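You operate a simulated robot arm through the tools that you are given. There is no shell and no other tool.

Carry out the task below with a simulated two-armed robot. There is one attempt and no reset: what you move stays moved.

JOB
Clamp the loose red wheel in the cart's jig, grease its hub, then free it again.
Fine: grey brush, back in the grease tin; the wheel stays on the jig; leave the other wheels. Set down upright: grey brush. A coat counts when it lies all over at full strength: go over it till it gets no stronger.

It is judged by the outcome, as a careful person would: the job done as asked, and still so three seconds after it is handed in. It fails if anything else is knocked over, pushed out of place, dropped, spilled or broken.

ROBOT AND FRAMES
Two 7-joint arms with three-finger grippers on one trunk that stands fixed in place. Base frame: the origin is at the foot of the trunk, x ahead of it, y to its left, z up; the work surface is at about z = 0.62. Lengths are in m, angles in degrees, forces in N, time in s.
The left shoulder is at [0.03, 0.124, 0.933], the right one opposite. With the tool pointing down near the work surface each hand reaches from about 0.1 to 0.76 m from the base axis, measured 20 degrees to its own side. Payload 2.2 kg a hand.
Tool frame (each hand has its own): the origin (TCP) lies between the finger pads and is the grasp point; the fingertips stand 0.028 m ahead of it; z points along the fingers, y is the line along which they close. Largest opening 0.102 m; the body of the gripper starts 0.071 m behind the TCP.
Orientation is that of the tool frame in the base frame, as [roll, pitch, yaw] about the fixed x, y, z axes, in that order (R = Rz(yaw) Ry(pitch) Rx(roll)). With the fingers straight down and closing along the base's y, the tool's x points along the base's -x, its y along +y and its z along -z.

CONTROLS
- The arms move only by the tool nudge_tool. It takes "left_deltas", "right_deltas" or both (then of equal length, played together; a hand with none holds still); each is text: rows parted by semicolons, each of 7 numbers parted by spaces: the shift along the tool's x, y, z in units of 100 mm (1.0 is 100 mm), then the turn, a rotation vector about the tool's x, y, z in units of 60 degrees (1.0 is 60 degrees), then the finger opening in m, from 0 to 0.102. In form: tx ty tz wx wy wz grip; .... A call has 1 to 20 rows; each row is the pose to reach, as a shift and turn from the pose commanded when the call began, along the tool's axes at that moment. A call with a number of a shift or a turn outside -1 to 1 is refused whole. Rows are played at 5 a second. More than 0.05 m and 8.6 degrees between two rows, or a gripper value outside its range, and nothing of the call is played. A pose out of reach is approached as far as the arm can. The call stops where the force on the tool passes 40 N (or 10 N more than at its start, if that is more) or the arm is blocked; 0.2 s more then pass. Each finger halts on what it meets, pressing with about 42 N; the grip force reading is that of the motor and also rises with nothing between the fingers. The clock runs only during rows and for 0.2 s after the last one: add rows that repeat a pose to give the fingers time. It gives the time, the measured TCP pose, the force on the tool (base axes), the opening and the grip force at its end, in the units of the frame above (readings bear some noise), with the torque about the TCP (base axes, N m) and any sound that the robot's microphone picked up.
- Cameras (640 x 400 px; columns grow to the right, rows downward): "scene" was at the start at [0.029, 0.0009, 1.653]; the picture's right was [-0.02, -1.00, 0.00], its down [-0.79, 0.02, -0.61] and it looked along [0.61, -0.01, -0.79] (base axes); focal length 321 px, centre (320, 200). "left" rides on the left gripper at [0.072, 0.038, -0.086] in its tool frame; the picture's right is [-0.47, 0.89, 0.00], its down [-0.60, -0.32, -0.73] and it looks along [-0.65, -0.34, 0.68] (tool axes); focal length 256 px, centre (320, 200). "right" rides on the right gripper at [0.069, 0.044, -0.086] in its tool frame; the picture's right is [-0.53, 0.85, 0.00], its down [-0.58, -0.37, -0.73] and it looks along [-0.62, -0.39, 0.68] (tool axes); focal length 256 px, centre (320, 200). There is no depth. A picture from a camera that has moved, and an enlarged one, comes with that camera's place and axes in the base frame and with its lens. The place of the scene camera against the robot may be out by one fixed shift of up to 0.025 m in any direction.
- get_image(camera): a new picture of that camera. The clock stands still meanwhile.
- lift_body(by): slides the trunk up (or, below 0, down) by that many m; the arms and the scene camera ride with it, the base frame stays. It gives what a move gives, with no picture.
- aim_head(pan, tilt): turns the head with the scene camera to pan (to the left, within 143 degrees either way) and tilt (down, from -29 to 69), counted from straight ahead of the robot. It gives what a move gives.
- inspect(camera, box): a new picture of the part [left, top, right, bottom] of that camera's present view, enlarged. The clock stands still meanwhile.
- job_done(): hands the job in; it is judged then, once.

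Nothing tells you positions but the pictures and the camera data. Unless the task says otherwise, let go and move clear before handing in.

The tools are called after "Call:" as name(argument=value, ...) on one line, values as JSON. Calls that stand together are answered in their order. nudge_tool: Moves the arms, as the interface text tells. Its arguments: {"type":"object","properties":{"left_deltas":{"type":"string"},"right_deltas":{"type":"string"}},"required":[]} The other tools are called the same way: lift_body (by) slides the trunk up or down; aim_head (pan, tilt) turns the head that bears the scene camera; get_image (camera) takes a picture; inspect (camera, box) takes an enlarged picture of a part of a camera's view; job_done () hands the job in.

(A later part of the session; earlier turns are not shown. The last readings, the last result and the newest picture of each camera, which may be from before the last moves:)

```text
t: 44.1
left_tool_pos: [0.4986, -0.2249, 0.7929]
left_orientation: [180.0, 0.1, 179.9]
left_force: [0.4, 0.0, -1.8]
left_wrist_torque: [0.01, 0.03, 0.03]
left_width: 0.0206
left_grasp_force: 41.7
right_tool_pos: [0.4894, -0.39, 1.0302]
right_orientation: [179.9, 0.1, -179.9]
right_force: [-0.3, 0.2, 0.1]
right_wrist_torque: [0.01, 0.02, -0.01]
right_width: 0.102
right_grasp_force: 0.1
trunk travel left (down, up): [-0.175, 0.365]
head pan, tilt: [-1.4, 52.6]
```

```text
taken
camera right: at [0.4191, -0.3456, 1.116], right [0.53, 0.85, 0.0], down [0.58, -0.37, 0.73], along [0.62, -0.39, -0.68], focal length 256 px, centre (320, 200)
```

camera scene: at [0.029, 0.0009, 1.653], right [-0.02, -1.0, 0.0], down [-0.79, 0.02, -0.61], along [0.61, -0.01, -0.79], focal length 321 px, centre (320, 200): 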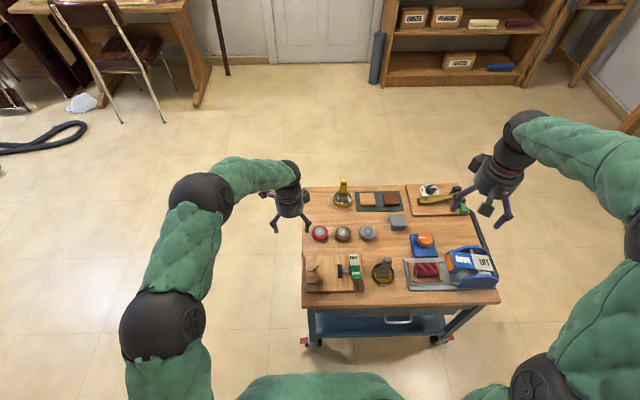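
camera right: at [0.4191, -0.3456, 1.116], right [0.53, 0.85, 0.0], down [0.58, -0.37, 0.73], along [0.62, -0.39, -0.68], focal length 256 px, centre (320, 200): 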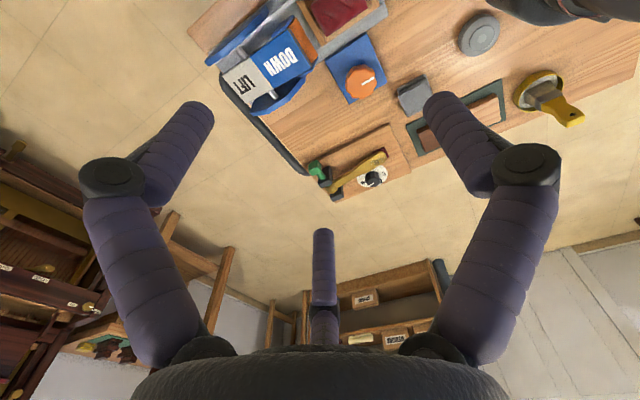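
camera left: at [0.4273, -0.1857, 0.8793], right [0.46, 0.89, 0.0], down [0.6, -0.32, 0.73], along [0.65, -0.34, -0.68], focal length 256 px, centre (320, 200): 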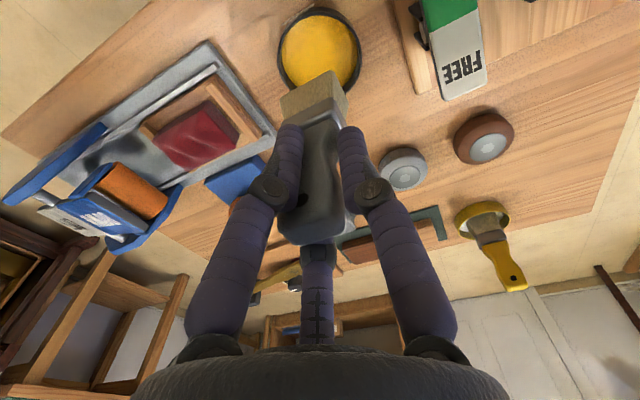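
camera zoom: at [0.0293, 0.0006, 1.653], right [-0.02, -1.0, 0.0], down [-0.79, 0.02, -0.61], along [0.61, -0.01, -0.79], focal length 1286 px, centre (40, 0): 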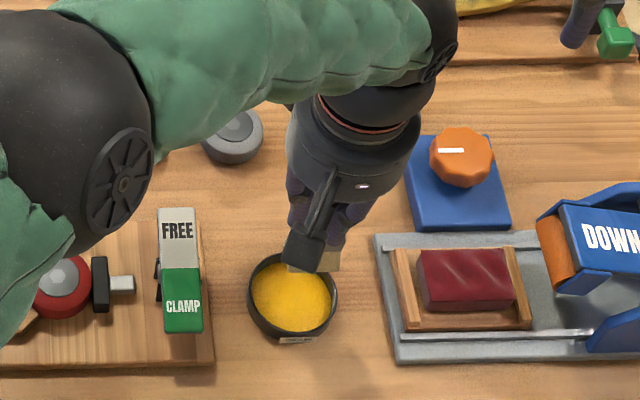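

Call:
inspect(camera="left", box=[240, 0, 400, 120])

Call:
inspect(camera="scene", box=[375, 230, 435, 290])

```text
3.33 times, centred on (320, 60) of left
camera zoom: at [0.4273, -0.1857, 0.8793], right [0.46, 0.89, 0.0], down [0.6, -0.32, 0.73], along [0.65, -0.34, -0.68], focal length 853 px, centre (320, 667)
```

zoom: 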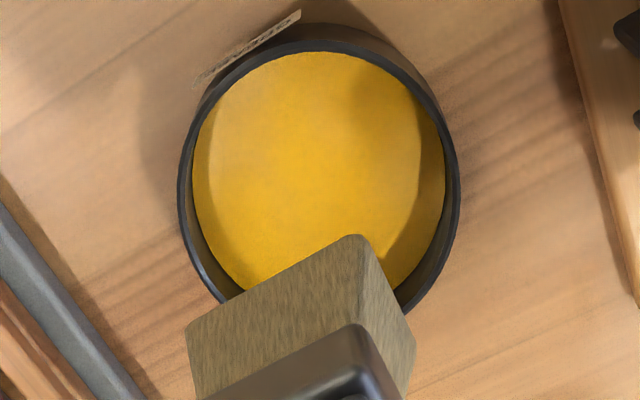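

```text
6.67 times, centred on (405, 260) of scene
camera zoom: at [0.0293, 0.0006, 1.653], right [-0.02, -1.0, 0.0], down [-0.79, 0.02, -0.61], along [0.61, -0.01, -0.79], focal length 2143 px, centre (-247, -200)
```

zoom: 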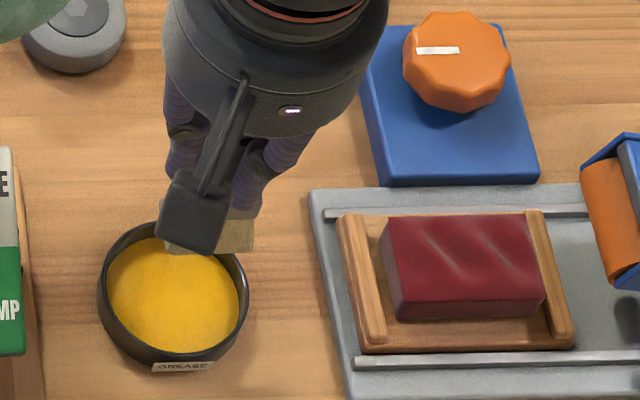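

The brush is out and hangs straight; bristle base roughly 25 mm (x) × 38 mm (y), centred near TCP +(0.001, -0.005). I carry it over to the hub at (0.510, -0.028).

Call:
nudge_tool(left_deltas="0 0 -0.2 0 0 0 0.01; -0.03 0.25 -0.2 0 0 0 0.01; -0.05 0.5 -0.2 0 0 0 0.01; -0.08 0.75 -0.2 0 0 0 0.01; -0.1 1 -0.2 0 0 0 0.01; -0.1 1 -0.2 0 0 0 0.01")

Call:
nudge_tool(left_deltas="0 0.25 0 0 0 0 0.01; 0 0.5 0 0 0 0 0.01; 0 0.75 0 0 0 0 0.01; 0 1 0 0 0 0 0.01; 0 1 0 0 0 0 0.01")

Call:
get_image(camera="left")

Call:
inspect(camera="left", box=[220, 0, 460, 150])

Call:
inspect(camera="scene", box=[290, 200, 410, 300])

```text
t: 45.5
left_tool_pos: [0.5101, -0.1237, 0.8116]
left_orientation: [-180.0, 0.1, -180.0]
left_force: [-0.5, -0.2, -1.1]
left_wrist_torque: [0.01, 0.02, 0.02]
left_width: 0.0206
left_grasp_force: 41.9
right_tool_pos: [0.4876, -0.3898, 1.0289]
right_orientation: [179.8, 0.0, 180.0]
right_force: [0.6, 0.1, -0.5]
right_wrist_torque: [-0.03, -0.02, 0.01]
right_width: 0.102
right_grasp_force: 0.0
trunk travel left (down, up): [-0.175, 0.365]
head pan, tilt: [-1.4, 52.6]
```

```text
t: 46.7
left_tool_pos: [0.5101, -0.0246, 0.8135]
left_orientation: [-179.9, 0.2, -180.0]
left_force: [0.3, -0.4, -1.5]
left_wrist_torque: [0.02, -0.04, -0.01]
left_width: 0.0208
left_grasp_force: 41.8
right_tool_pos: [0.4867, -0.3908, 1.0286]
right_orientation: [179.9, 0.0, 180.0]
right_force: [-0.6, -0.3, 0.8]
right_wrist_torque: [0.03, 0.03, 0.0]
right_width: 0.1019
right_grasp_force: 0.0
trunk travel left (down, up): [-0.175, 0.365]
head pan, tilt: [-1.4, 52.6]
```

```text
taken
camera left: at [0.4376, 0.0152, 0.8993], right [0.46, 0.89, 0.0], down [0.6, -0.32, 0.73], along [0.65, -0.34, -0.68], focal length 256 px, centre (320, 200)
```

left: 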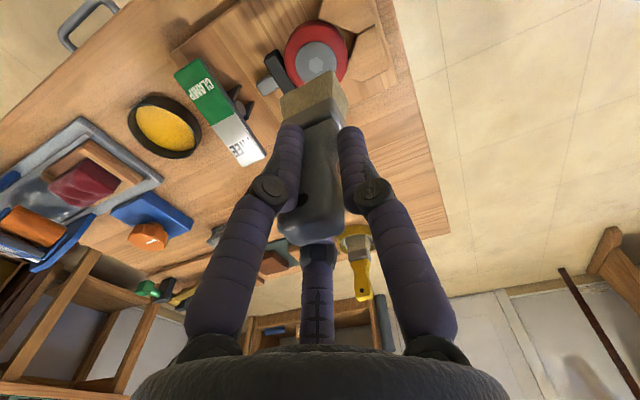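

```text
2.67 times, centred on (340, 75) of left
camera zoom: at [0.4376, 0.0152, 0.8993], right [0.46, 0.89, 0.0], down [0.6, -0.32, 0.73], along [0.65, -0.34, -0.68], focal length 683 px, centre (267, 533)
```

zoom: 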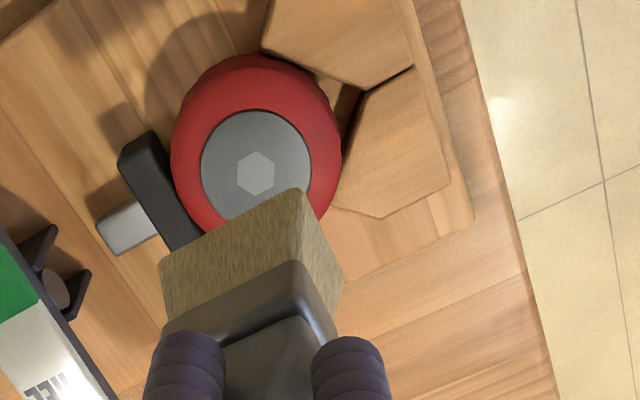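

```text
4.00 times, centred on (350, 250) of scene
camera zoom: at [0.0291, 0.0005, 1.653], right [-0.02, -1.0, 0.0], down [-0.79, 0.02, -0.61], along [0.61, -0.01, -0.79], focal length 1286 px, centre (200, 0)
```

zoom: 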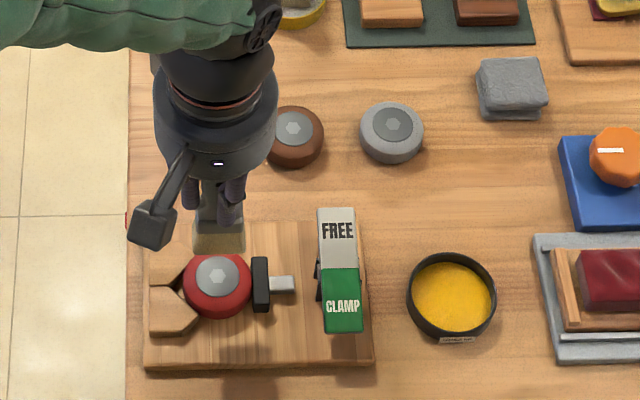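

Hub centre is (0.5095, -0.027). I align the bristles over it and lower toward contact.

Call:
nudge_tool(left_deltas="0.025 0.015 0.2 0 0 0 0.01; 0.025 0.015 0.4 0 0 0 0.01; 0.025 0.015 0.5 0 0 0 0.01; 0.025 0.015 0.5 0 0 0 0.01")

Call:
inspect(camera="left", box=[220, 0, 460, 150])

Call:
inspect(camera="scene", box=[300, 230, 380, 300])

```text
t: 47.7
left_tool_pos: [0.5087, -0.0228, 0.7637]
left_orientation: [-180.0, 0.2, 180.0]
left_force: [-0.3, -0.1, -0.3]
left_wrist_torque: [-0.02, 0.02, -0.01]
left_width: 0.0207
left_grasp_force: 41.9
right_tool_pos: [0.4875, -0.3881, 1.0289]
right_orientation: [180.0, -0.1, -179.9]
right_force: [0.3, 0.4, 0.4]
right_wrist_torque: [0.0, 0.03, -0.01]
right_width: 0.1019
right_grasp_force: 0.0
trunk travel left (down, up): [-0.175, 0.365]
head pan, tilt: [-1.4, 52.6]
```

```text
2.67 times, centred on (340, 75) of left
camera zoom: at [0.4361, 0.0162, 0.8489], right [0.46, 0.89, 0.0], down [0.6, -0.32, 0.73], along [0.65, -0.34, -0.68], focal length 683 px, centre (267, 533)
```

zoom: 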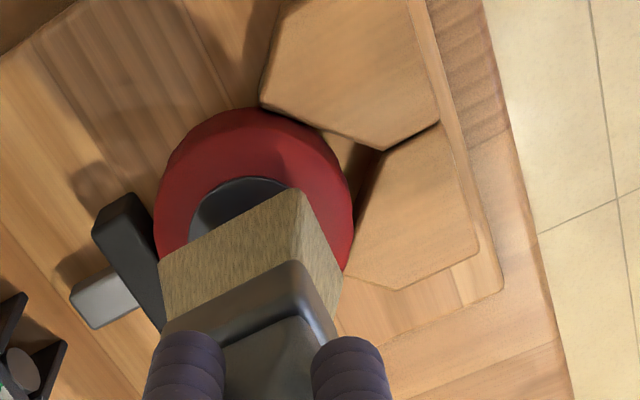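

```text
5.71 times, centred on (340, 265) of scene
camera zoom: at [0.029, 0.0009, 1.653], right [-0.02, -1.0, 0.0], down [-0.79, 0.02, -0.61], along [0.61, -0.01, -0.79], focal length 1837 px, centre (206, -171)
```

zoom: 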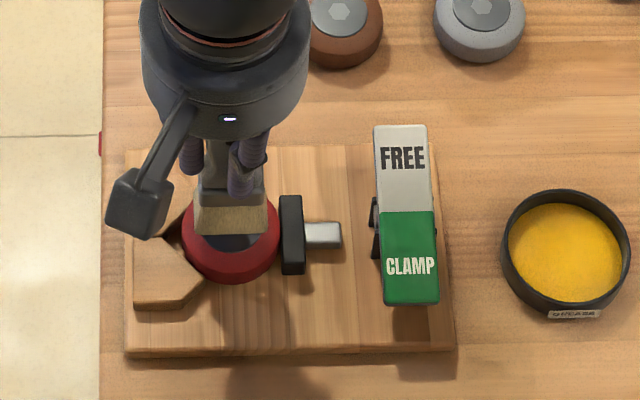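

Call:
nudge_tool(left_deltas="0 0 0.03 0 0 0 0.01; 0 0 0.06 0 0 0 0.01; 0 0 0.08 0 0 0 0.01; 0 0 0.08 0 0 0 0.01")

Call:
nudge_tool(left_deltas="0 0 0.01 0 0 0 0.01; 0 0 0.02 0 0 0 0.01; 0 0 0.02 0 0 0 0.01")

Call:
inspect(camera="left", box=[220, 0, 460, 150])

```text
t: 48.7
left_tool_pos: [0.5085, -0.0233, 0.7554]
left_orientation: [-179.9, 0.2, 180.0]
left_force: [0.3, 0.0, -1.1]
left_wrist_torque: [0.0, -0.03, 0.03]
left_width: 0.0203
left_grasp_force: 42.3
right_tool_pos: [0.4875, -0.3893, 1.0302]
right_orientation: [180.0, -0.1, 180.0]
right_force: [0.1, 0.5, -0.2]
right_wrist_torque: [-0.02, 0.01, 0.01]
right_width: 0.1018
right_grasp_force: 0.1
trunk travel left (down, up): [-0.175, 0.365]
head pan, tilt: [-1.4, 52.6]
```

```text
t: 49.5
left_tool_pos: [0.5082, -0.0235, 0.753]
left_orientation: [-179.9, 0.1, -179.9]
left_force: [0.1, -0.5, -0.5]
left_wrist_torque: [0.0, -0.01, 0.02]
left_width: 0.0203
left_grasp_force: 42.1
right_tool_pos: [0.4875, -0.391, 1.0286]
right_orientation: [179.9, 0.0, 180.0]
right_force: [0.0, 0.8, -0.8]
right_wrist_torque: [0.01, 0.04, 0.03]
right_width: 0.102
right_grasp_force: 0.1
trunk travel left (down, up): [-0.175, 0.365]
head pan, tilt: [-1.4, 52.6]
```

```text
2.67 times, centred on (340, 75) of left
camera zoom: at [0.4358, 0.0161, 0.8388], right [0.46, 0.89, 0.0], down [0.6, -0.32, 0.73], along [0.65, -0.34, -0.68], focal length 683 px, centre (267, 533)
```

zoom: 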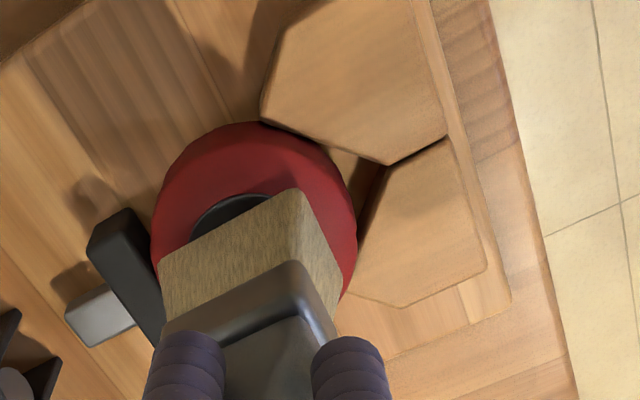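

No contact yet; lowering further in small steps.

Call:
nudge_tool(left_deltas="0 0 0.01 0 0 0 0.01; 0 0 0.02 0 0 0 0.01; 0 0 0.02 0 0 0 0.01")

Call:
nudge_tool(left_deltas="0 0 0.01 0 0 0 0.01; 0 0 0.02 0 0 0 0.01; 0 0 0.02 0 0 0 0.01")

Call:
inspect(camera="left", box=[220, 0, 460, 150])

```text
t: 50.3
left_tool_pos: [0.5087, -0.0225, 0.7505]
left_orientation: [-179.9, 0.1, 180.0]
left_force: [-1.3, -0.1, -0.6]
left_wrist_torque: [-0.03, 0.01, 0.02]
left_width: 0.0205
left_grasp_force: 42.3
right_tool_pos: [0.4869, -0.3896, 1.0307]
right_orientation: [-180.0, 0.1, 180.0]
right_force: [-0.3, 0.2, -0.6]
right_wrist_torque: [-0.04, 0.01, -0.03]
right_width: 0.1023
right_grasp_force: 0.1
trunk travel left (down, up): [-0.175, 0.365]
head pan, tilt: [-1.4, 52.6]
```

```text
t: 51.1
left_tool_pos: [0.5081, -0.0225, 0.7492]
left_orientation: [-179.9, 0.2, 180.0]
left_force: [-0.3, 0.0, -1.2]
left_wrist_torque: [-0.02, -0.03, -0.01]
left_width: 0.0209
left_grasp_force: 41.9
right_tool_pos: [0.4866, -0.3892, 1.0301]
right_orientation: [-180.0, 0.0, 180.0]
right_force: [-0.3, 0.9, -0.2]
right_wrist_torque: [-0.03, 0.03, 0.02]
right_width: 0.1018
right_grasp_force: 0.0
trunk travel left (down, up): [-0.175, 0.365]
head pan, tilt: [-1.4, 52.6]
```

```text
2.67 times, centred on (340, 75) of left
camera zoom: at [0.4356, 0.0161, 0.8349], right [0.46, 0.89, 0.0], down [0.6, -0.32, 0.73], along [0.65, -0.34, -0.68], focal length 683 px, centre (267, 533)
```

zoom: 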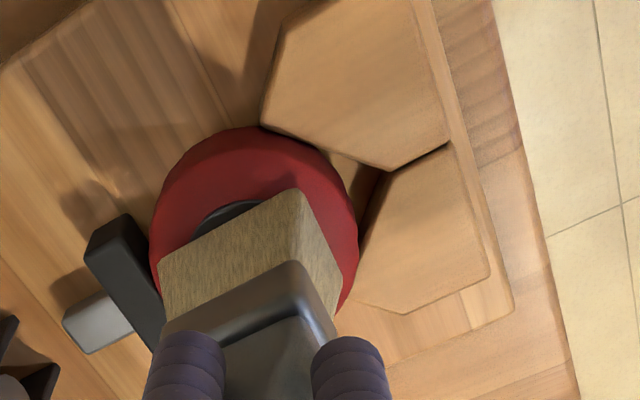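

Call:
nudge_tool(left_deltas="0 0 0.01 0 0 0 0.01; 0 0 0.02 0 0 0 0.01; 0 0 0.02 0 0 0 0.01")

Call:
nudge_tool(left_deltas="0 0 0.01 0 0 0 0.01; 0 0 0.02 0 0 0 0.01; 0 0 0.02 0 0 0 0.01")

Call:
inspect(camera="left", box=[220, 0, 460, 150])

```text
t: 51.9
left_tool_pos: [0.5078, -0.0224, 0.7465]
left_orientation: [-179.9, 0.3, 180.0]
left_force: [-0.6, 0.6, 0.8]
left_wrist_torque: [-0.01, 0.05, 0.03]
left_width: 0.0205
left_grasp_force: 42.4
right_tool_pos: [0.4873, -0.3886, 1.0294]
right_orientation: [180.0, -0.1, -180.0]
right_force: [0.1, -0.3, -0.3]
right_wrist_torque: [-0.04, 0.0, 0.05]
right_width: 0.1019
right_grasp_force: 0.0
trunk travel left (down, up): [-0.175, 0.365]
head pan, tilt: [-1.4, 52.6]
```

```text
t: 52.7
left_tool_pos: [0.5077, -0.0219, 0.7469]
left_orientation: [-179.9, 0.4, -179.8]
left_force: [-4.6, -0.1, 18.7]
left_wrist_torque: [-0.14, 0.3, -0.05]
left_width: 0.0206
left_grasp_force: 41.6
right_tool_pos: [0.4868, -0.3896, 1.0301]
right_orientation: [-180.0, 0.2, 179.9]
right_force: [-0.2, 0.5, 0.6]
right_wrist_torque: [-0.01, -0.01, -0.01]
right_width: 0.1021
right_grasp_force: 0.0
trunk travel left (down, up): [-0.175, 0.365]
head pan, tilt: [-1.4, 52.6]
```

```text
2.67 times, centred on (340, 75) of left
camera zoom: at [0.4354, 0.0164, 0.8324], right [0.46, 0.89, 0.0], down [0.6, -0.32, 0.74], along [0.65, -0.34, -0.68], focal length 683 px, centre (267, 533)
```

zoom: 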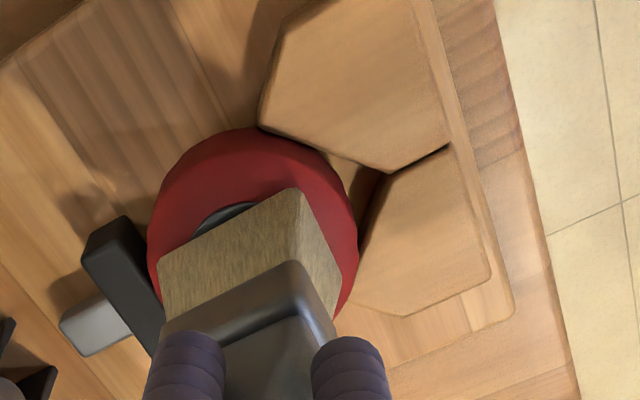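

Contact made (about 19 N), centred on the hub. I back off to light pressure and make back-and-forth strokes.

Call:
nudge_tool(left_deltas="0 0 -0.008 0 0 0 0.01; 0.04 0 -0.008 0 0 0 0.01; 0.08 0 -0.008 0 0 0 0.01; 0.1 0 -0.008 0 0 0 0.01; 0.06 0 -0.008 0 0 0 0.01; 0.02 0 -0.008 0 0 0 0.01; -0.02 0 -0.008 0 0 0 0.01; -0.06 0 -0.008 0 0 0 0.01; -0.1 0 -0.008 0 0 0 0.01; -0.06 0 -0.008 0 0 0 0.01; -0.02 0 -0.008 0 0 0 0.01; 0.02 0 -0.008 0 0 0 0.01; 0.06 0 -0.008 0 0 0 0.01; 0.1 0 -0.008 0 0 0 0.01; 0.06 0 -0.008 0 0 0 0.01; 0.02 0 -0.008 0 0 0 0.01; -0.02 0 -0.008 0 0 0 0.01; -0.06 0 -0.008 0 0 0 0.01; -0.02 0 -0.008 0 0 0 0.01; 0 0 -0.008 0 0 0 0.01")

Call:
inspect(camera="left", box=[220, 0, 460, 150])

```text
t: 54.4
left_tool_pos: [0.5029, -0.0229, 0.7465]
left_orientation: [179.8, -0.3, 179.9]
left_force: [-15.3, -1.4, 24.4]
left_wrist_torque: [-0.26, 1.14, -0.11]
left_width: 0.0208
left_grasp_force: 41.7
right_tool_pos: [0.4859, -0.39, 1.0307]
right_orientation: [180.0, 0.1, 180.0]
right_force: [1.0, -0.1, -0.5]
right_wrist_torque: [0.01, -0.01, -0.04]
right_width: 0.1018
right_grasp_force: 0.0
trunk travel left (down, up): [-0.175, 0.365]
head pan, tilt: [-1.4, 52.6]
stopped in row 8 (left hand): the force on the tool passed its limit at 42 N (the readings are from after the stop); the commanded pose is now the measured one
```

```text
2.67 times, centred on (340, 75) of left
camera zoom: at [0.432, 0.0157, 0.8333], right [0.46, 0.89, 0.0], down [0.61, -0.32, 0.73], along [0.64, -0.34, -0.69], focal length 683 px, centre (267, 533)
```

zoom: 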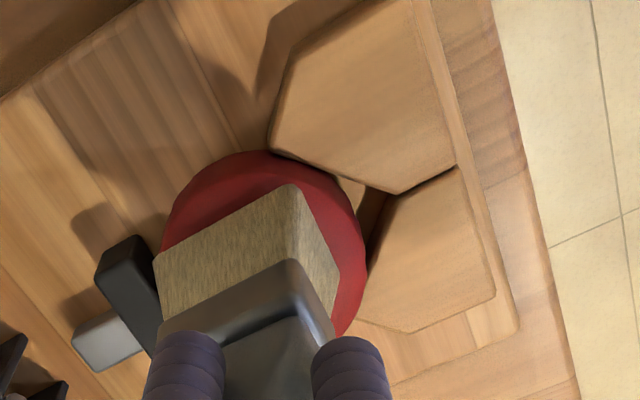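

Friction ran up against the limit; pressure was too high. I lift off and check the hub before continuing with a lighter touch.

Call:
nudge_tool(left_deltas="0 0 -0.1 0 0 0 0.01; 0.1 0 -0.3 0 0 0 0.01; 0.3 0 -0.5 0 0 0 0.01; 0.5 0 -0.5 0 0 0 0.01; 0.5 0 -0.5 0 0 0 0.01")

Call:
get_image(camera="left")

Call:
inspect(camera="left", box=[260, 20, 460, 180])

Call:
inspect(camera="scene", box=[300, 230, 380, 300])

```text
t: 55.5
left_tool_pos: [0.4544, -0.0222, 0.7948]
left_orientation: [179.9, -0.4, 179.9]
left_force: [-0.3, 0.9, -1.1]
left_wrist_torque: [0.02, 0.0, -0.02]
left_width: 0.0205
left_grasp_force: 42.0
right_tool_pos: [0.4882, -0.3902, 1.0306]
right_orientation: [180.0, -0.1, 179.9]
right_force: [-0.5, -0.5, 0.2]
right_wrist_torque: [-0.01, 0.02, -0.03]
right_width: 0.1017
right_grasp_force: 0.0
trunk travel left (down, up): [-0.175, 0.365]
head pan, tilt: [-1.4, 52.6]
```

```text
taken
camera left: at [0.3838, 0.0161, 0.8811], right [0.47, 0.89, 0.0], down [0.61, -0.32, 0.73], along [0.64, -0.34, -0.69], focal length 256 px, centre (320, 200)
```

left: 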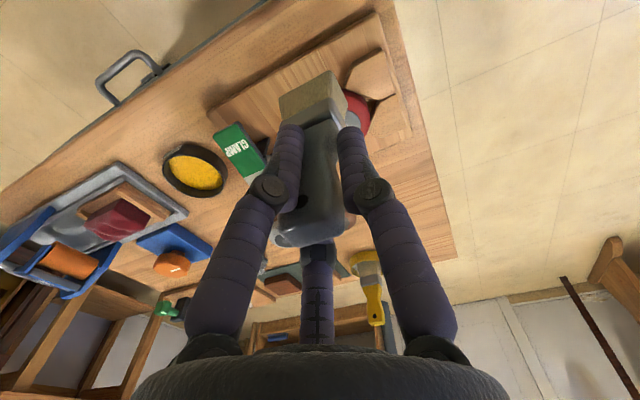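

```text
2.50 times, centred on (360, 100) of left
camera zoom: at [0.3838, 0.0161, 0.8811], right [0.47, 0.89, 0.0], down [0.61, -0.32, 0.73], along [0.64, -0.34, -0.69], focal length 640 px, centre (220, 450)
```

zoom: 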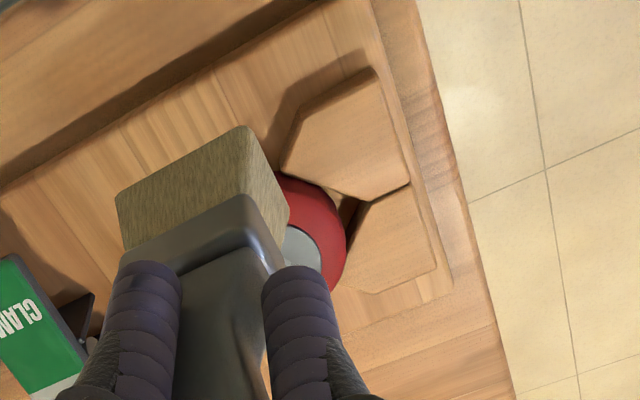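

```text
5.71 times, centred on (340, 265) of scene
camera zoom: at [0.0291, 0.0009, 1.653], right [-0.02, -1.0, 0.0], down [-0.79, 0.02, -0.61], along [0.61, -0.01, -0.79], focal length 1837 px, centre (206, -171)
```

zoom: 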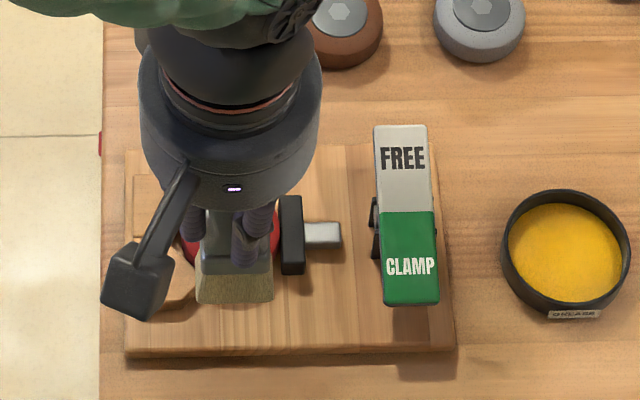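

The hand hides the hub; I'll shift it to the far side to see the coat.

Call:
nudge_tool(left_deltas="-0.3 0 -0.1 0 0 0 0.01; -0.65 0 -0.2 0 0 0 0.01; -1 0 -0.2 0 0 0 0.01; -1 0 -0.2 0 0 0 0.01")

Call:
inspect(camera="left", box=[220, 0, 420, 130])

Call:
inspect(camera="scene", box=[310, 235, 370, 290])

```text
t: 56.5
left_tool_pos: [0.5572, -0.0236, 0.8139]
left_orientation: [179.9, -0.3, 180.0]
left_force: [0.2, 0.2, -0.6]
left_wrist_torque: [0.0, -0.02, -0.01]
left_width: 0.0203
left_grasp_force: 42.0
right_tool_pos: [0.4874, -0.3899, 1.0293]
right_orientation: [179.9, 0.0, -180.0]
right_force: [0.0, 0.0, 0.2]
right_wrist_torque: [0.02, 0.0, -0.02]
right_width: 0.102
right_grasp_force: 0.0
trunk travel left (down, up): [-0.175, 0.365]
head pan, tilt: [-1.4, 52.6]
```

```text
3.08 times, centred on (320, 65) of left
camera zoom: at [0.4852, 0.0163, 0.9005], right [0.47, 0.89, 0.0], down [0.61, -0.32, 0.73], along [0.64, -0.34, -0.69], focal length 788 px, centre (320, 615)
```

zoom: 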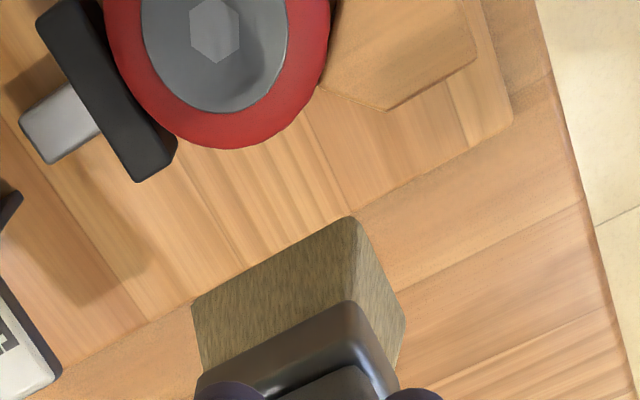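

```text
7.27 times, centred on (340, 262) of scene
camera zoom: at [0.0284, 0.001, 1.6531], right [-0.02, -1.0, 0.0], down [-0.79, 0.02, -0.61], along [0.61, -0.01, -0.79], focal length 2338 px, centre (174, -254)
```

zoom: 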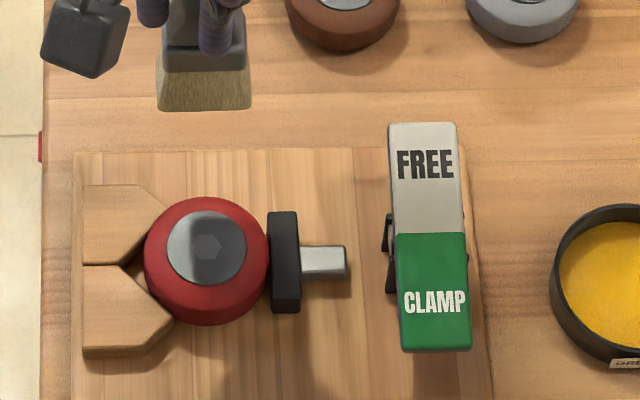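

Call:
inspect(camera="scene", box=[322, 253, 348, 277])

Call:
nudge_tool(left_deltas="-0.3 0 0 0 0 0 0.01; -0.6 0 -0.1 0 0 0 0.01; -0.8 0 -0.2 0 0 0 0.01; -0.8 0 -0.2 0 0 0 0.01")

Call:
inspect(camera="scene", box=[322, 253, 348, 277])

```text
16.00 times, centred on (335, 265) of scene
camera zoom: at [0.0284, 0.001, 1.6531], right [-0.02, -1.0, 0.0], down [-0.79, 0.02, -0.61], along [0.61, -0.01, -0.79], focal length 5143 px, centre (80, -840)
```

zoom: 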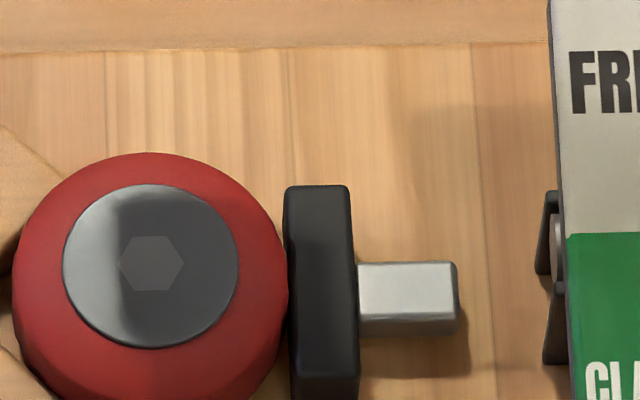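

```text
t: 57.5
left_tool_pos: [0.6353, -0.0227, 0.8337]
left_orientation: [179.9, -0.5, 180.0]
left_force: [0.2, 0.1, -1.3]
left_wrist_torque: [-0.01, 0.0, 0.03]
left_width: 0.0204
left_grasp_force: 41.8
right_tool_pos: [0.4878, -0.3887, 1.0302]
right_orientation: [-180.0, 0.0, -179.9]
right_force: [-0.1, -0.3, -0.3]
right_wrist_torque: [0.03, 0.01, 0.03]
right_width: 0.1021
right_grasp_force: 0.2
trunk travel left (down, up): [-0.175, 0.365]
head pan, tilt: [-1.4, 52.6]
```

```text
16.00 times, centred on (335, 265) of scene
camera zoom: at [0.0289, 0.0009, 1.653], right [-0.02, -1.0, 0.0], down [-0.79, 0.02, -0.61], along [0.61, -0.01, -0.79], focal length 5143 px, centre (80, -840)
```

zoom: 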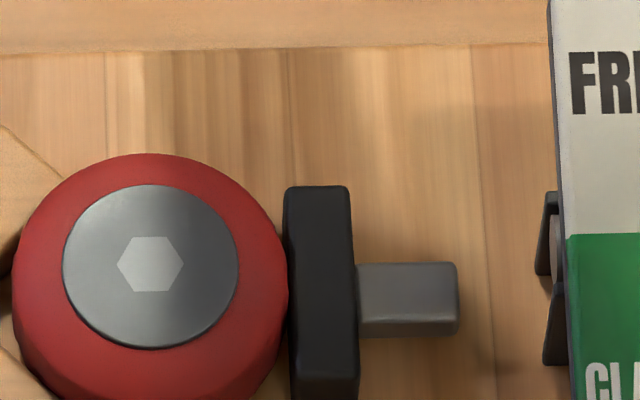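

The hub shows no coat yet (the dark patch was only shadow), so the brush seems to carry no grease. I'll go back and dip it properly in the tin, then stroke with lighter pressure.

Call:
nudge_tool(left_deltas="0.25 -0.25 0 0 -0.01 0 0.01; 0.5 -0.5 0 0 -0.01 0 0.01; 0.75 -0.75 0 0 -0.01 0 0.01; 1 -1 0 0 -0.01 0 0.01; 1 -1 0 0 -0.01 0 0.01")

Call:
nudge_tool(left_deltas="0.12 -0.25 0 0 0 0 0.01; 0.25 -0.5 0 0 0 0 0.01; 0.38 -0.75 0 0 0 0 0.01; 0.42 -0.94 0 0 0 0 0.01; 0.42 -0.94 0 0 0 0 0.01")

Call:
get_image(camera="left")

Call:
inspect(camera="left", box=[220, 0, 420, 130])

Call:
inspect(camera="scene", box=[350, 220, 430, 300])

```text
t: 58.8
left_tool_pos: [0.5359, -0.1206, 0.8334]
left_orientation: [179.8, 0.2, -180.0]
left_force: [-0.3, -0.4, -1.3]
left_wrist_torque: [-0.01, -0.04, -0.01]
left_width: 0.0203
left_grasp_force: 42.1
right_tool_pos: [0.488, -0.389, 1.0301]
right_orientation: [180.0, 0.0, -179.9]
right_force: [0.3, 0.2, -0.3]
right_wrist_torque: [0.02, -0.04, 0.01]
right_width: 0.1021
right_grasp_force: 0.0
trunk travel left (down, up): [-0.175, 0.365]
head pan, tilt: [-1.4, 52.6]
```

```text
t: 60.0
left_tool_pos: [0.4945, -0.2163, 0.8339]
left_orientation: [180.0, 0.2, -180.0]
left_force: [0.6, 0.7, -1.8]
left_wrist_torque: [-0.01, -0.01, 0.01]
left_width: 0.0204
left_grasp_force: 41.9
right_tool_pos: [0.487, -0.3901, 1.0301]
right_orientation: [-180.0, 0.1, 180.0]
right_force: [0.1, -0.5, 0.9]
right_wrist_torque: [0.01, -0.02, 0.0]
right_width: 0.1021
right_grasp_force: 0.0
trunk travel left (down, up): [-0.175, 0.365]
head pan, tilt: [-1.4, 52.6]
```

```text
taken
camera left: at [0.4216, -0.1772, 0.9199], right [0.47, 0.89, 0.0], down [0.6, -0.32, 0.73], along [0.65, -0.34, -0.68], focal length 256 px, centre (320, 200)
```

left: 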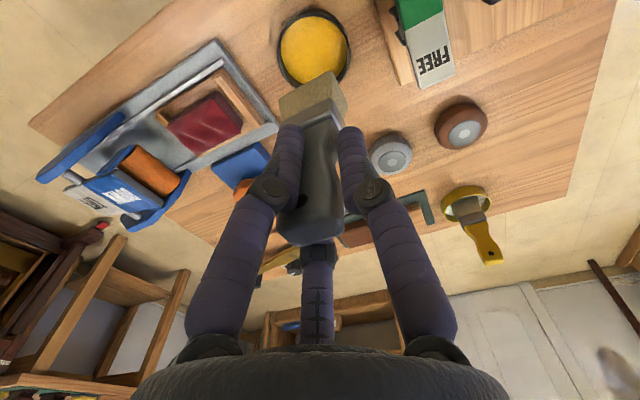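

```text
3.08 times, centred on (320, 65) of left
camera zoom: at [0.4216, -0.1772, 0.9199], right [0.47, 0.89, 0.0], down [0.6, -0.32, 0.73], along [0.65, -0.34, -0.68], focal length 788 px, centre (320, 615)
```

zoom: 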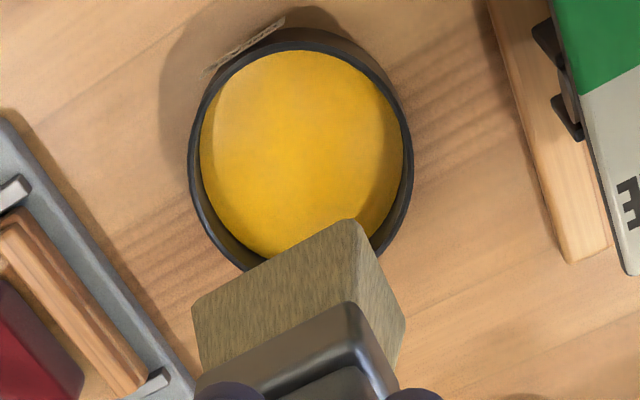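

```text
5.00 times, centred on (390, 260) of scene
camera zoom: at [0.029, 0.001, 1.653], right [-0.02, -1.0, 0.0], down [-0.79, 0.02, -0.61], along [0.61, -0.01, -0.79], focal length 1607 px, centre (-30, -100)
```

zoom: 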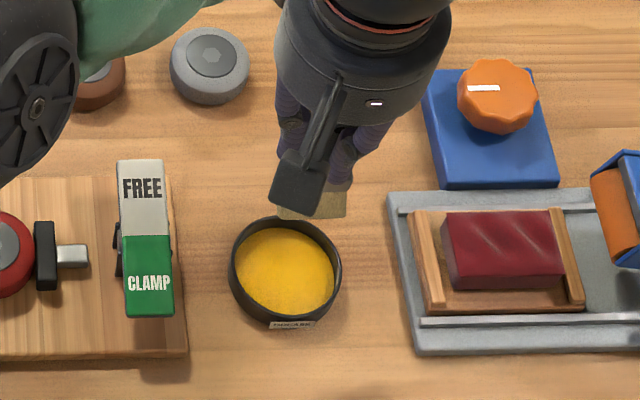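

The bristles can be centred over the tin with a small shift. Lowering into the grease.

Call:
nudge_tool(left_deltas="-0.017 -0.027 0.3 0 0 0 0.01; -0.017 -0.027 0.6 0 0 0 0.01; -0.017 -0.027 0.85 0 0 0 0.01; -0.017 -0.027 1 0 0 0 0.01; -0.017 -0.027 1 0 0 0 0.01")

Call:
nudge_tool(left_deltas="0 0 0.05 0 0 0 0.01; 0 0 0.1 0 0 0 0.01; 0 0 0.15 0 0 0 0.01; 0 0 0.18 0 0 0 0.01; 0 0 0.2 0 0 0 0.01; 0 0 0.2 0 0 0 0.01")

Call:
inspect(camera="left", box=[220, 0, 420, 130])

```text
t: 61.1
left_tool_pos: [0.4962, -0.2187, 0.7331]
left_orientation: [179.8, 0.2, -180.0]
left_force: [0.5, 0.1, -0.6]
left_wrist_torque: [-0.02, 0.01, 0.0]
left_width: 0.0202
left_grasp_force: 42.0
right_tool_pos: [0.4869, -0.3893, 1.0291]
right_orientation: [180.0, 0.1, -180.0]
right_force: [0.3, -0.1, -0.5]
right_wrist_torque: [-0.01, -0.01, -0.01]
right_width: 0.1021
right_grasp_force: 0.1
trunk travel left (down, up): [-0.175, 0.365]
head pan, tilt: [-1.4, 52.6]
```

```text
t: 62.5
left_tool_pos: [0.4961, -0.2193, 0.7133]
left_orientation: [179.9, 0.2, 179.9]
left_force: [-0.2, -0.3, 0.1]
left_wrist_torque: [-0.01, -0.02, 0.0]
left_width: 0.0204
left_grasp_force: 41.6
right_tool_pos: [0.4876, -0.3902, 1.0304]
right_orientation: [179.9, 0.1, -179.9]
right_force: [-0.1, -0.4, -0.1]
right_wrist_torque: [0.0, 0.01, 0.05]
right_width: 0.1021
right_grasp_force: 0.1
trunk travel left (down, up): [-0.175, 0.365]
head pan, tilt: [-1.4, 52.6]
```

```text
3.08 times, centred on (320, 65) of left
camera zoom: at [0.424, -0.1804, 0.7998], right [0.47, 0.89, 0.0], down [0.6, -0.32, 0.73], along [0.65, -0.34, -0.68], focal length 788 px, centre (320, 615)
```

zoom: 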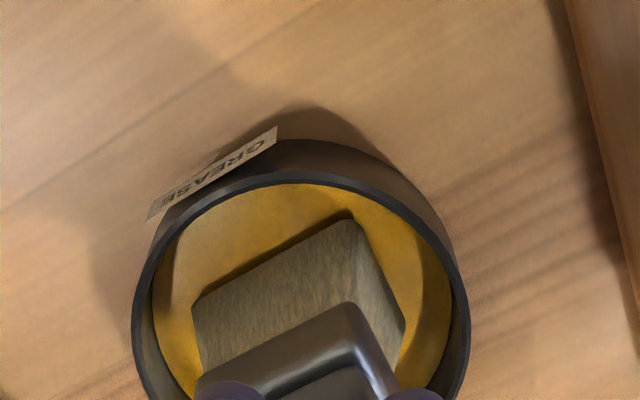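

Just touching the grease. I press slightly deeper and swirl gently.

Call:
nudge_tool(left_deltas="0 0 0.01 0 0 0 0.01; 0 0 0.015 0 0 0 0.01; 0 0 0.015 0 0 0 0.01")

Call:
nudge_tool(left_deltas="0.02 0 -0.01 0 0 0 0.01; 0.03 0.02 -0.01 0 0 0 0.01; 0 0.03 -0.01 0 0 0 0.01; -0.03 0.02 -0.01 0 0 0 0.01; -0.03 -0.02 -0.01 0 0 0 0.01; 0 -0.03 -0.01 0 0 0 0.01; 0.03 -0.02 -0.01 0 0 0 0.01; 0.02 0 -0.01 0 0 0 0.01; 0 0 -0.01 0 0 0 0.01; 0 0 0 0 0 0 0.01; 0 0 0 0 0 0 0.01")

Call:
inspect(camera="left", box=[220, 0, 420, 130])

```text
t: 63.4
left_tool_pos: [0.4962, -0.2196, 0.7124]
left_orientation: [179.9, 0.3, -180.0]
left_force: [-1.8, 1.7, 8.2]
left_wrist_torque: [0.27, 0.16, 0.03]
left_width: 0.0204
left_grasp_force: 42.0
right_tool_pos: [0.4873, -0.3894, 1.0302]
right_orientation: [179.9, 0.1, 179.9]
right_force: [-0.1, 0.3, 0.2]
right_wrist_torque: [-0.01, -0.01, 0.03]
right_width: 0.102
right_grasp_force: 0.0
trunk travel left (down, up): [-0.175, 0.365]
head pan, tilt: [-1.4, 52.6]
```

```text
t: 65.8
left_tool_pos: [0.4957, -0.2192, 0.7135]
left_orientation: [179.8, 0.3, 180.0]
left_force: [-5.3, -1.2, 13.8]
left_wrist_torque: [0.16, 0.43, 0.07]
left_width: 0.0201
left_grasp_force: 42.3
right_tool_pos: [0.4859, -0.3889, 1.0313]
right_orientation: [180.0, 0.1, -180.0]
right_force: [0.1, -0.4, -0.6]
right_wrist_torque: [-0.01, -0.01, 0.0]
right_width: 0.1018
right_grasp_force: 0.0
trunk travel left (down, up): [-0.175, 0.365]
head pan, tilt: [-1.4, 52.6]
```

```text
3.08 times, centred on (320, 65) of left
camera zoom: at [0.4232, -0.1805, 0.7991], right [0.47, 0.89, 0.0], down [0.6, -0.32, 0.73], along [0.65, -0.34, -0.68], focal length 788 px, centre (320, 615)
```

zoom: 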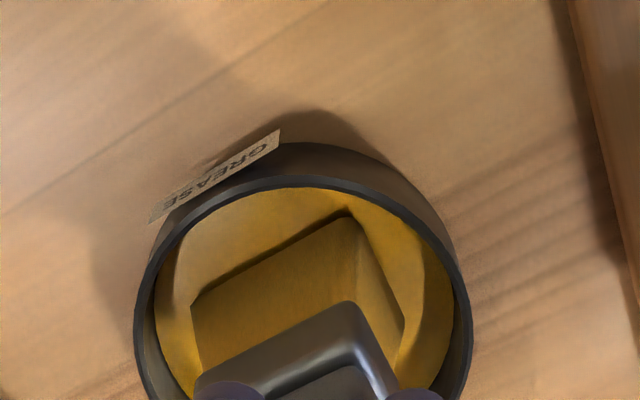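

The bristles are now yellow — loaded with grease. Lifting and carrying to the hub.

Call:
nudge_tool(left_deltas="0 0 -0.1 0 0 0 0.01; 0 0 -0.3 0 0 0 0.01; 0 0 -0.6 0 0 0 0.01; 0 0 -0.9 0 0 0 0.01; 0 0 -1 0 0 0 0.01; 0 0 -1 0 0 0 0.01")

Call:
nudge_tool(left_deltas="-0.04 0.25 0 0 0 0 0.01; -0.08 0.5 0 0 0 0 0.01; -0.12 0.75 0 0 0 0 0.01; -0.14 1 0 0 0 0 0.01; -0.14 1 0 0 0 0 0.01")

Call:
nudge_tool(left_deltas="0 0.25 0 0 0 0 0.01; 0 0.5 0 0 0 0 0.01; 0 0.75 0 0 0 0 0.01; 0 0.962 0 0 0 0 0.01; 0 0.962 0 0 0 0 0.01")

Call:
inspect(camera="left", box=[220, 0, 460, 150])

Call:
inspect(camera="scene", box=[290, 200, 410, 300])

```text
t: 67.2
left_tool_pos: [0.4963, -0.2194, 0.8128]
left_orientation: [179.8, 0.2, 180.0]
left_force: [0.6, 0.6, -0.9]
left_wrist_torque: [0.0, -0.02, 0.0]
left_width: 0.0204
left_grasp_force: 41.7
right_tool_pos: [0.4872, -0.3903, 1.0299]
right_orientation: [179.9, 0.0, 180.0]
right_force: [0.6, -0.1, 0.7]
right_wrist_torque: [0.02, -0.01, -0.04]
right_width: 0.102
right_grasp_force: 0.1
trunk travel left (down, up): [-0.175, 0.365]
head pan, tilt: [-1.4, 52.6]
```

```text
t: 68.3
left_tool_pos: [0.5089, -0.1203, 0.8118]
left_orientation: [179.8, 0.2, 179.8]
left_force: [0.8, -0.9, -1.3]
left_wrist_torque: [0.01, 0.01, -0.05]
left_width: 0.0205
left_grasp_force: 42.0
right_tool_pos: [0.4875, -0.3913, 1.0287]
right_orientation: [179.9, 0.0, -180.0]
right_force: [0.2, 0.5, -0.1]
right_wrist_torque: [-0.01, -0.03, -0.02]
right_width: 0.1021
right_grasp_force: 0.0
trunk travel left (down, up): [-0.175, 0.365]
head pan, tilt: [-1.4, 52.6]
```

```text
t: 69.5
left_tool_pos: [0.5103, -0.0238, 0.8117]
left_orientation: [179.9, 0.1, 180.0]
left_force: [-0.2, 0.3, -1.2]
left_wrist_torque: [-0.04, -0.02, 0.01]
left_width: 0.0204
left_grasp_force: 41.8
right_tool_pos: [0.4876, -0.3897, 1.0299]
right_orientation: [179.9, -0.1, 180.0]
right_force: [-0.8, 0.3, -0.2]
right_wrist_torque: [0.02, 0.01, 0.0]
right_width: 0.1019
right_grasp_force: 0.0
trunk travel left (down, up): [-0.175, 0.365]
head pan, tilt: [-1.4, 52.6]
```

```text
2.67 times, centred on (340, 75) of left
camera zoom: at [0.4375, 0.0149, 0.8983], right [0.47, 0.89, 0.0], down [0.6, -0.32, 0.73], along [0.65, -0.34, -0.68], focal length 683 px, centre (267, 533)
```

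zoom: 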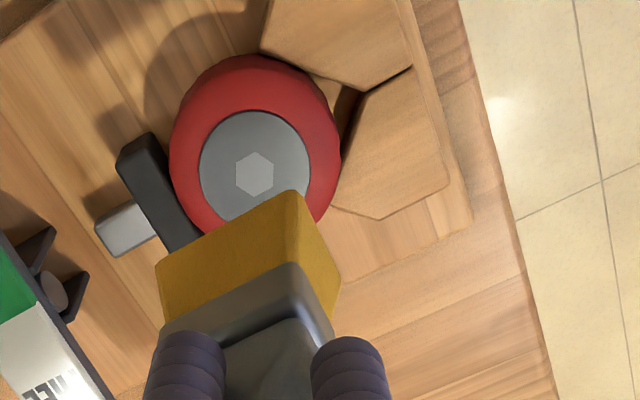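

```text
4.00 times, centred on (350, 250) of scene
camera zoom: at [0.0291, 0.0006, 1.653], right [-0.02, -1.0, 0.0], down [-0.79, 0.02, -0.61], along [0.61, -0.01, -0.79], focal length 1286 px, centre (200, 0)
```

zoom: 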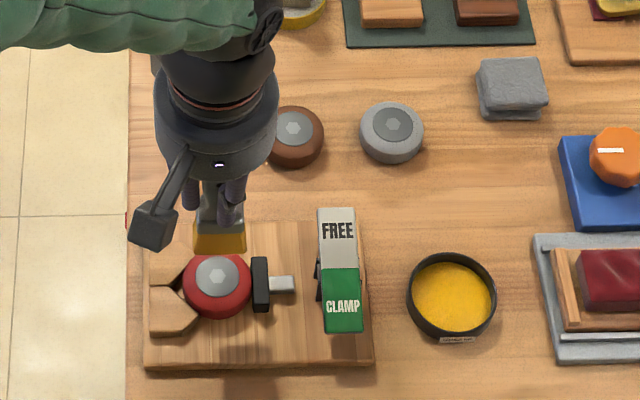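

Descending to just above contact.

Call:
nudge_tool(left_deltas="0.01 0.015 0.3 0 0 0 0.01; 0.01 0.015 0.55 0 0 0 0.01; 0.01 0.015 0.64 0 0 0 0.01; 0.01 0.015 0.64 0 0 0 0.01")

Call:
nudge_tool(left_deltas="0 0 0.01 0 0 0 0.01; 0 0 0.015 0 0 0 0.01; 0 0 0.015 0 0 0 0.01")

```text
t: 70.5
left_tool_pos: [0.5095, -0.0218, 0.7486]
left_orientation: [179.9, 0.2, 179.9]
left_force: [-0.3, 0.0, -0.8]
left_wrist_torque: [0.02, 0.0, 0.0]
left_width: 0.0201
left_grasp_force: 41.6
right_tool_pos: [0.4877, -0.3888, 1.0293]
right_orientation: [179.9, 0.1, 179.9]
right_force: [0.8, -0.3, -0.3]
right_wrist_torque: [0.01, 0.0, 0.01]
right_width: 0.1019
right_grasp_force: 0.0
trunk travel left (down, up): [-0.175, 0.365]
head pan, tilt: [-1.4, 52.6]
```

```text
t: 71.3
left_tool_pos: [0.5091, -0.0208, 0.747]
left_orientation: [179.9, 0.2, 179.9]
left_force: [-0.3, -0.2, -1.7]
left_wrist_torque: [0.0, 0.01, -0.01]
left_width: 0.0203
left_grasp_force: 42.2
right_tool_pos: [0.4862, -0.39, 1.03]
right_orientation: [179.9, 0.1, 179.9]
right_force: [0.2, 0.2, 0.1]
right_wrist_torque: [-0.01, 0.0, 0.03]
right_width: 0.1021
right_grasp_force: 0.1
trunk travel left (down, up): [-0.175, 0.365]
head pan, tilt: [-1.4, 52.6]
```

Call:
nudge_tool(left_deltas="0 0 0.005 0 0 0 0.01; 0 0 0.01 0 0 0 0.01; 0 0 0.01 0 0 0 0.01")

```text
t: 72.2
left_tool_pos: [0.5099, -0.0223, 0.7466]
left_orientation: [179.9, 0.4, 180.0]
left_force: [-1.1, -0.6, 1.6]
left_wrist_torque: [-0.05, 0.12, 0.02]
left_width: 0.0201
left_grasp_force: 42.3
right_tool_pos: [0.4877, -0.3897, 1.0299]
right_orientation: [-179.9, 0.0, -179.9]
right_force: [-0.1, 0.3, 0.4]
right_wrist_torque: [-0.02, 0.02, -0.01]
right_width: 0.1021
right_grasp_force: 0.0
trunk travel left (down, up): [-0.175, 0.365]
head pan, tilt: [-1.4, 52.6]
```

Light contact (about 3 N). Stroking gently back and forth along x.

Call:
nudge_tool(left_deltas="0.03 0 0 0 0 0 0.01; 0.06 0 0 0 0 0 0.01; 0.08 0 0 0 0 0 0.01; 0.05 0 0 0 0 0 0.01; 0.02 0 0 0 0 0 0.01; -0.01 0 0 0 0 0 0.01; -0.04 0 0 0 0 0 0.01; -0.07 0 0 0 0 0 0.01; -0.04 0 0 0 0 0 0.01; -0.01 0 0 0 0 0 0.01; 0.02 0 0 0 0 0 0.01; 0.05 0 0 0 0 0 0.01; 0.08 0 0 0 0 0 0.01; 0.05 0 0 0 0 0 0.01; 0.02 0 0 0 0 0 0.01; -0.01 0 0 0 0 0 0.01; -0.04 0 0 0 0 0 0.01; -0.07 0 0 0 0 0 0.01; -0.03 0 0 0 0 0 0.01; 0 0 0 0 0 0 0.01")

Call:
inspect(camera="left", box=[220, 0, 460, 150])

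```text
t: 76.3
left_tool_pos: [0.5106, -0.0213, 0.746]
left_orientation: [179.8, 0.2, 180.0]
left_force: [1.4, 0.1, -0.7]
left_wrist_torque: [-0.02, 0.04, 0.02]
left_width: 0.0203
left_grasp_force: 41.6
right_tool_pos: [0.4877, -0.389, 1.0303]
right_orientation: [180.0, 0.0, -180.0]
right_force: [-0.3, 0.8, -0.2]
right_wrist_torque: [-0.01, 0.04, 0.02]
right_width: 0.1023
right_grasp_force: 0.0
trunk travel left (down, up): [-0.175, 0.365]
head pan, tilt: [-1.4, 52.6]
```

```text
2.67 times, centred on (340, 75) of left
camera zoom: at [0.4371, 0.0175, 0.8323], right [0.47, 0.89, 0.0], down [0.6, -0.32, 0.73], along [0.65, -0.34, -0.68], focal length 683 px, centre (267, 533)
```

zoom: 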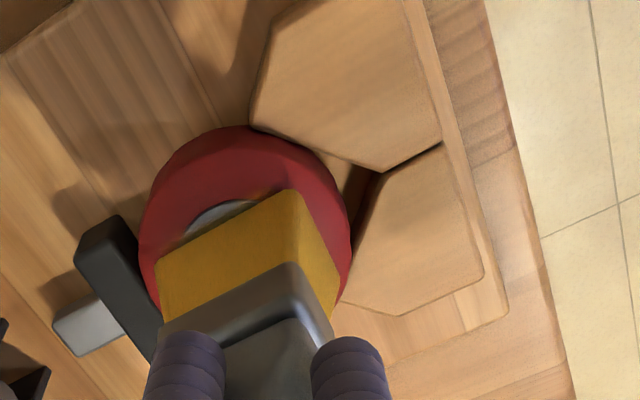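

Some grease is showing on the hub. I'll lift off to the far side and look at the coat.

Call:
nudge_tool(left_deltas="0 0 -0.1 0 0 0 0.01; 0 0 -0.3 0 0 0 0.01; -0.3 0 -0.5 0 0 0 0.01; -0.6 0 -0.7 0 0 0 0.01; -1 0 -0.8 0 0 0 0.01; -1 0 -0.8 0 0 0 0.01")

Call:
inspect(camera="scene", box=[322, 253, 348, 277])

Call:
inspect(camera="left", box=[180, 0, 420, 150])

```text
t: 77.8
left_tool_pos: [0.608, -0.0231, 0.8264]
left_orientation: [179.9, 0.2, 180.0]
left_force: [-0.2, 0.1, -1.3]
left_wrist_torque: [0.0, -0.05, 0.04]
left_width: 0.0203
left_grasp_force: 41.9
right_tool_pos: [0.4865, -0.3908, 1.0301]
right_orientation: [-180.0, -0.1, 179.9]
right_force: [-0.4, -1.0, 0.7]
right_wrist_torque: [-0.01, -0.02, 0.01]
right_width: 0.1023
right_grasp_force: 0.0
trunk travel left (down, up): [-0.175, 0.365]
head pan, tilt: [-1.4, 52.6]
```

```text
16.00 times, centred on (335, 265) of scene
camera zoom: at [0.0283, 0.001, 1.6531], right [-0.02, -1.0, 0.0], down [-0.79, 0.02, -0.61], along [0.61, -0.01, -0.79], focal length 5143 px, centre (80, -840)
```

zoom: 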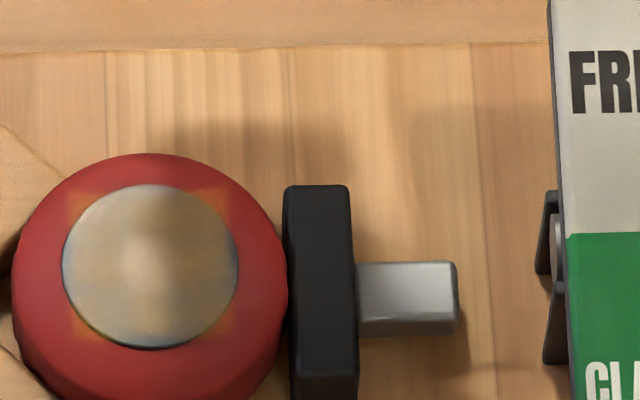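

```text
2.67 times, centred on (300, 75) of left
camera zoom: at [0.5356, 0.0162, 0.9128], right [0.47, 0.89, 0.0], down [0.6, -0.32, 0.73], along [0.65, -0.34, -0.68], focal length 683 px, centre (373, 533)
```

zoom: 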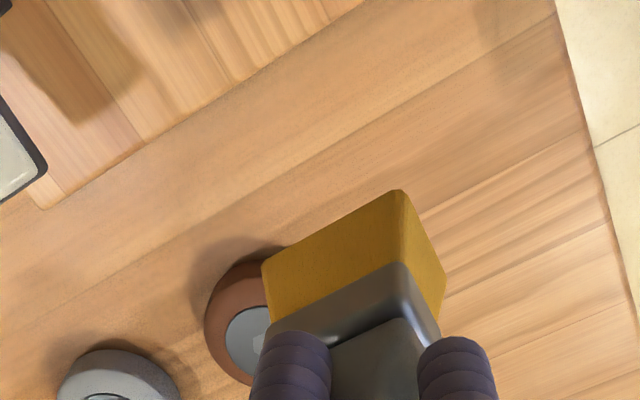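

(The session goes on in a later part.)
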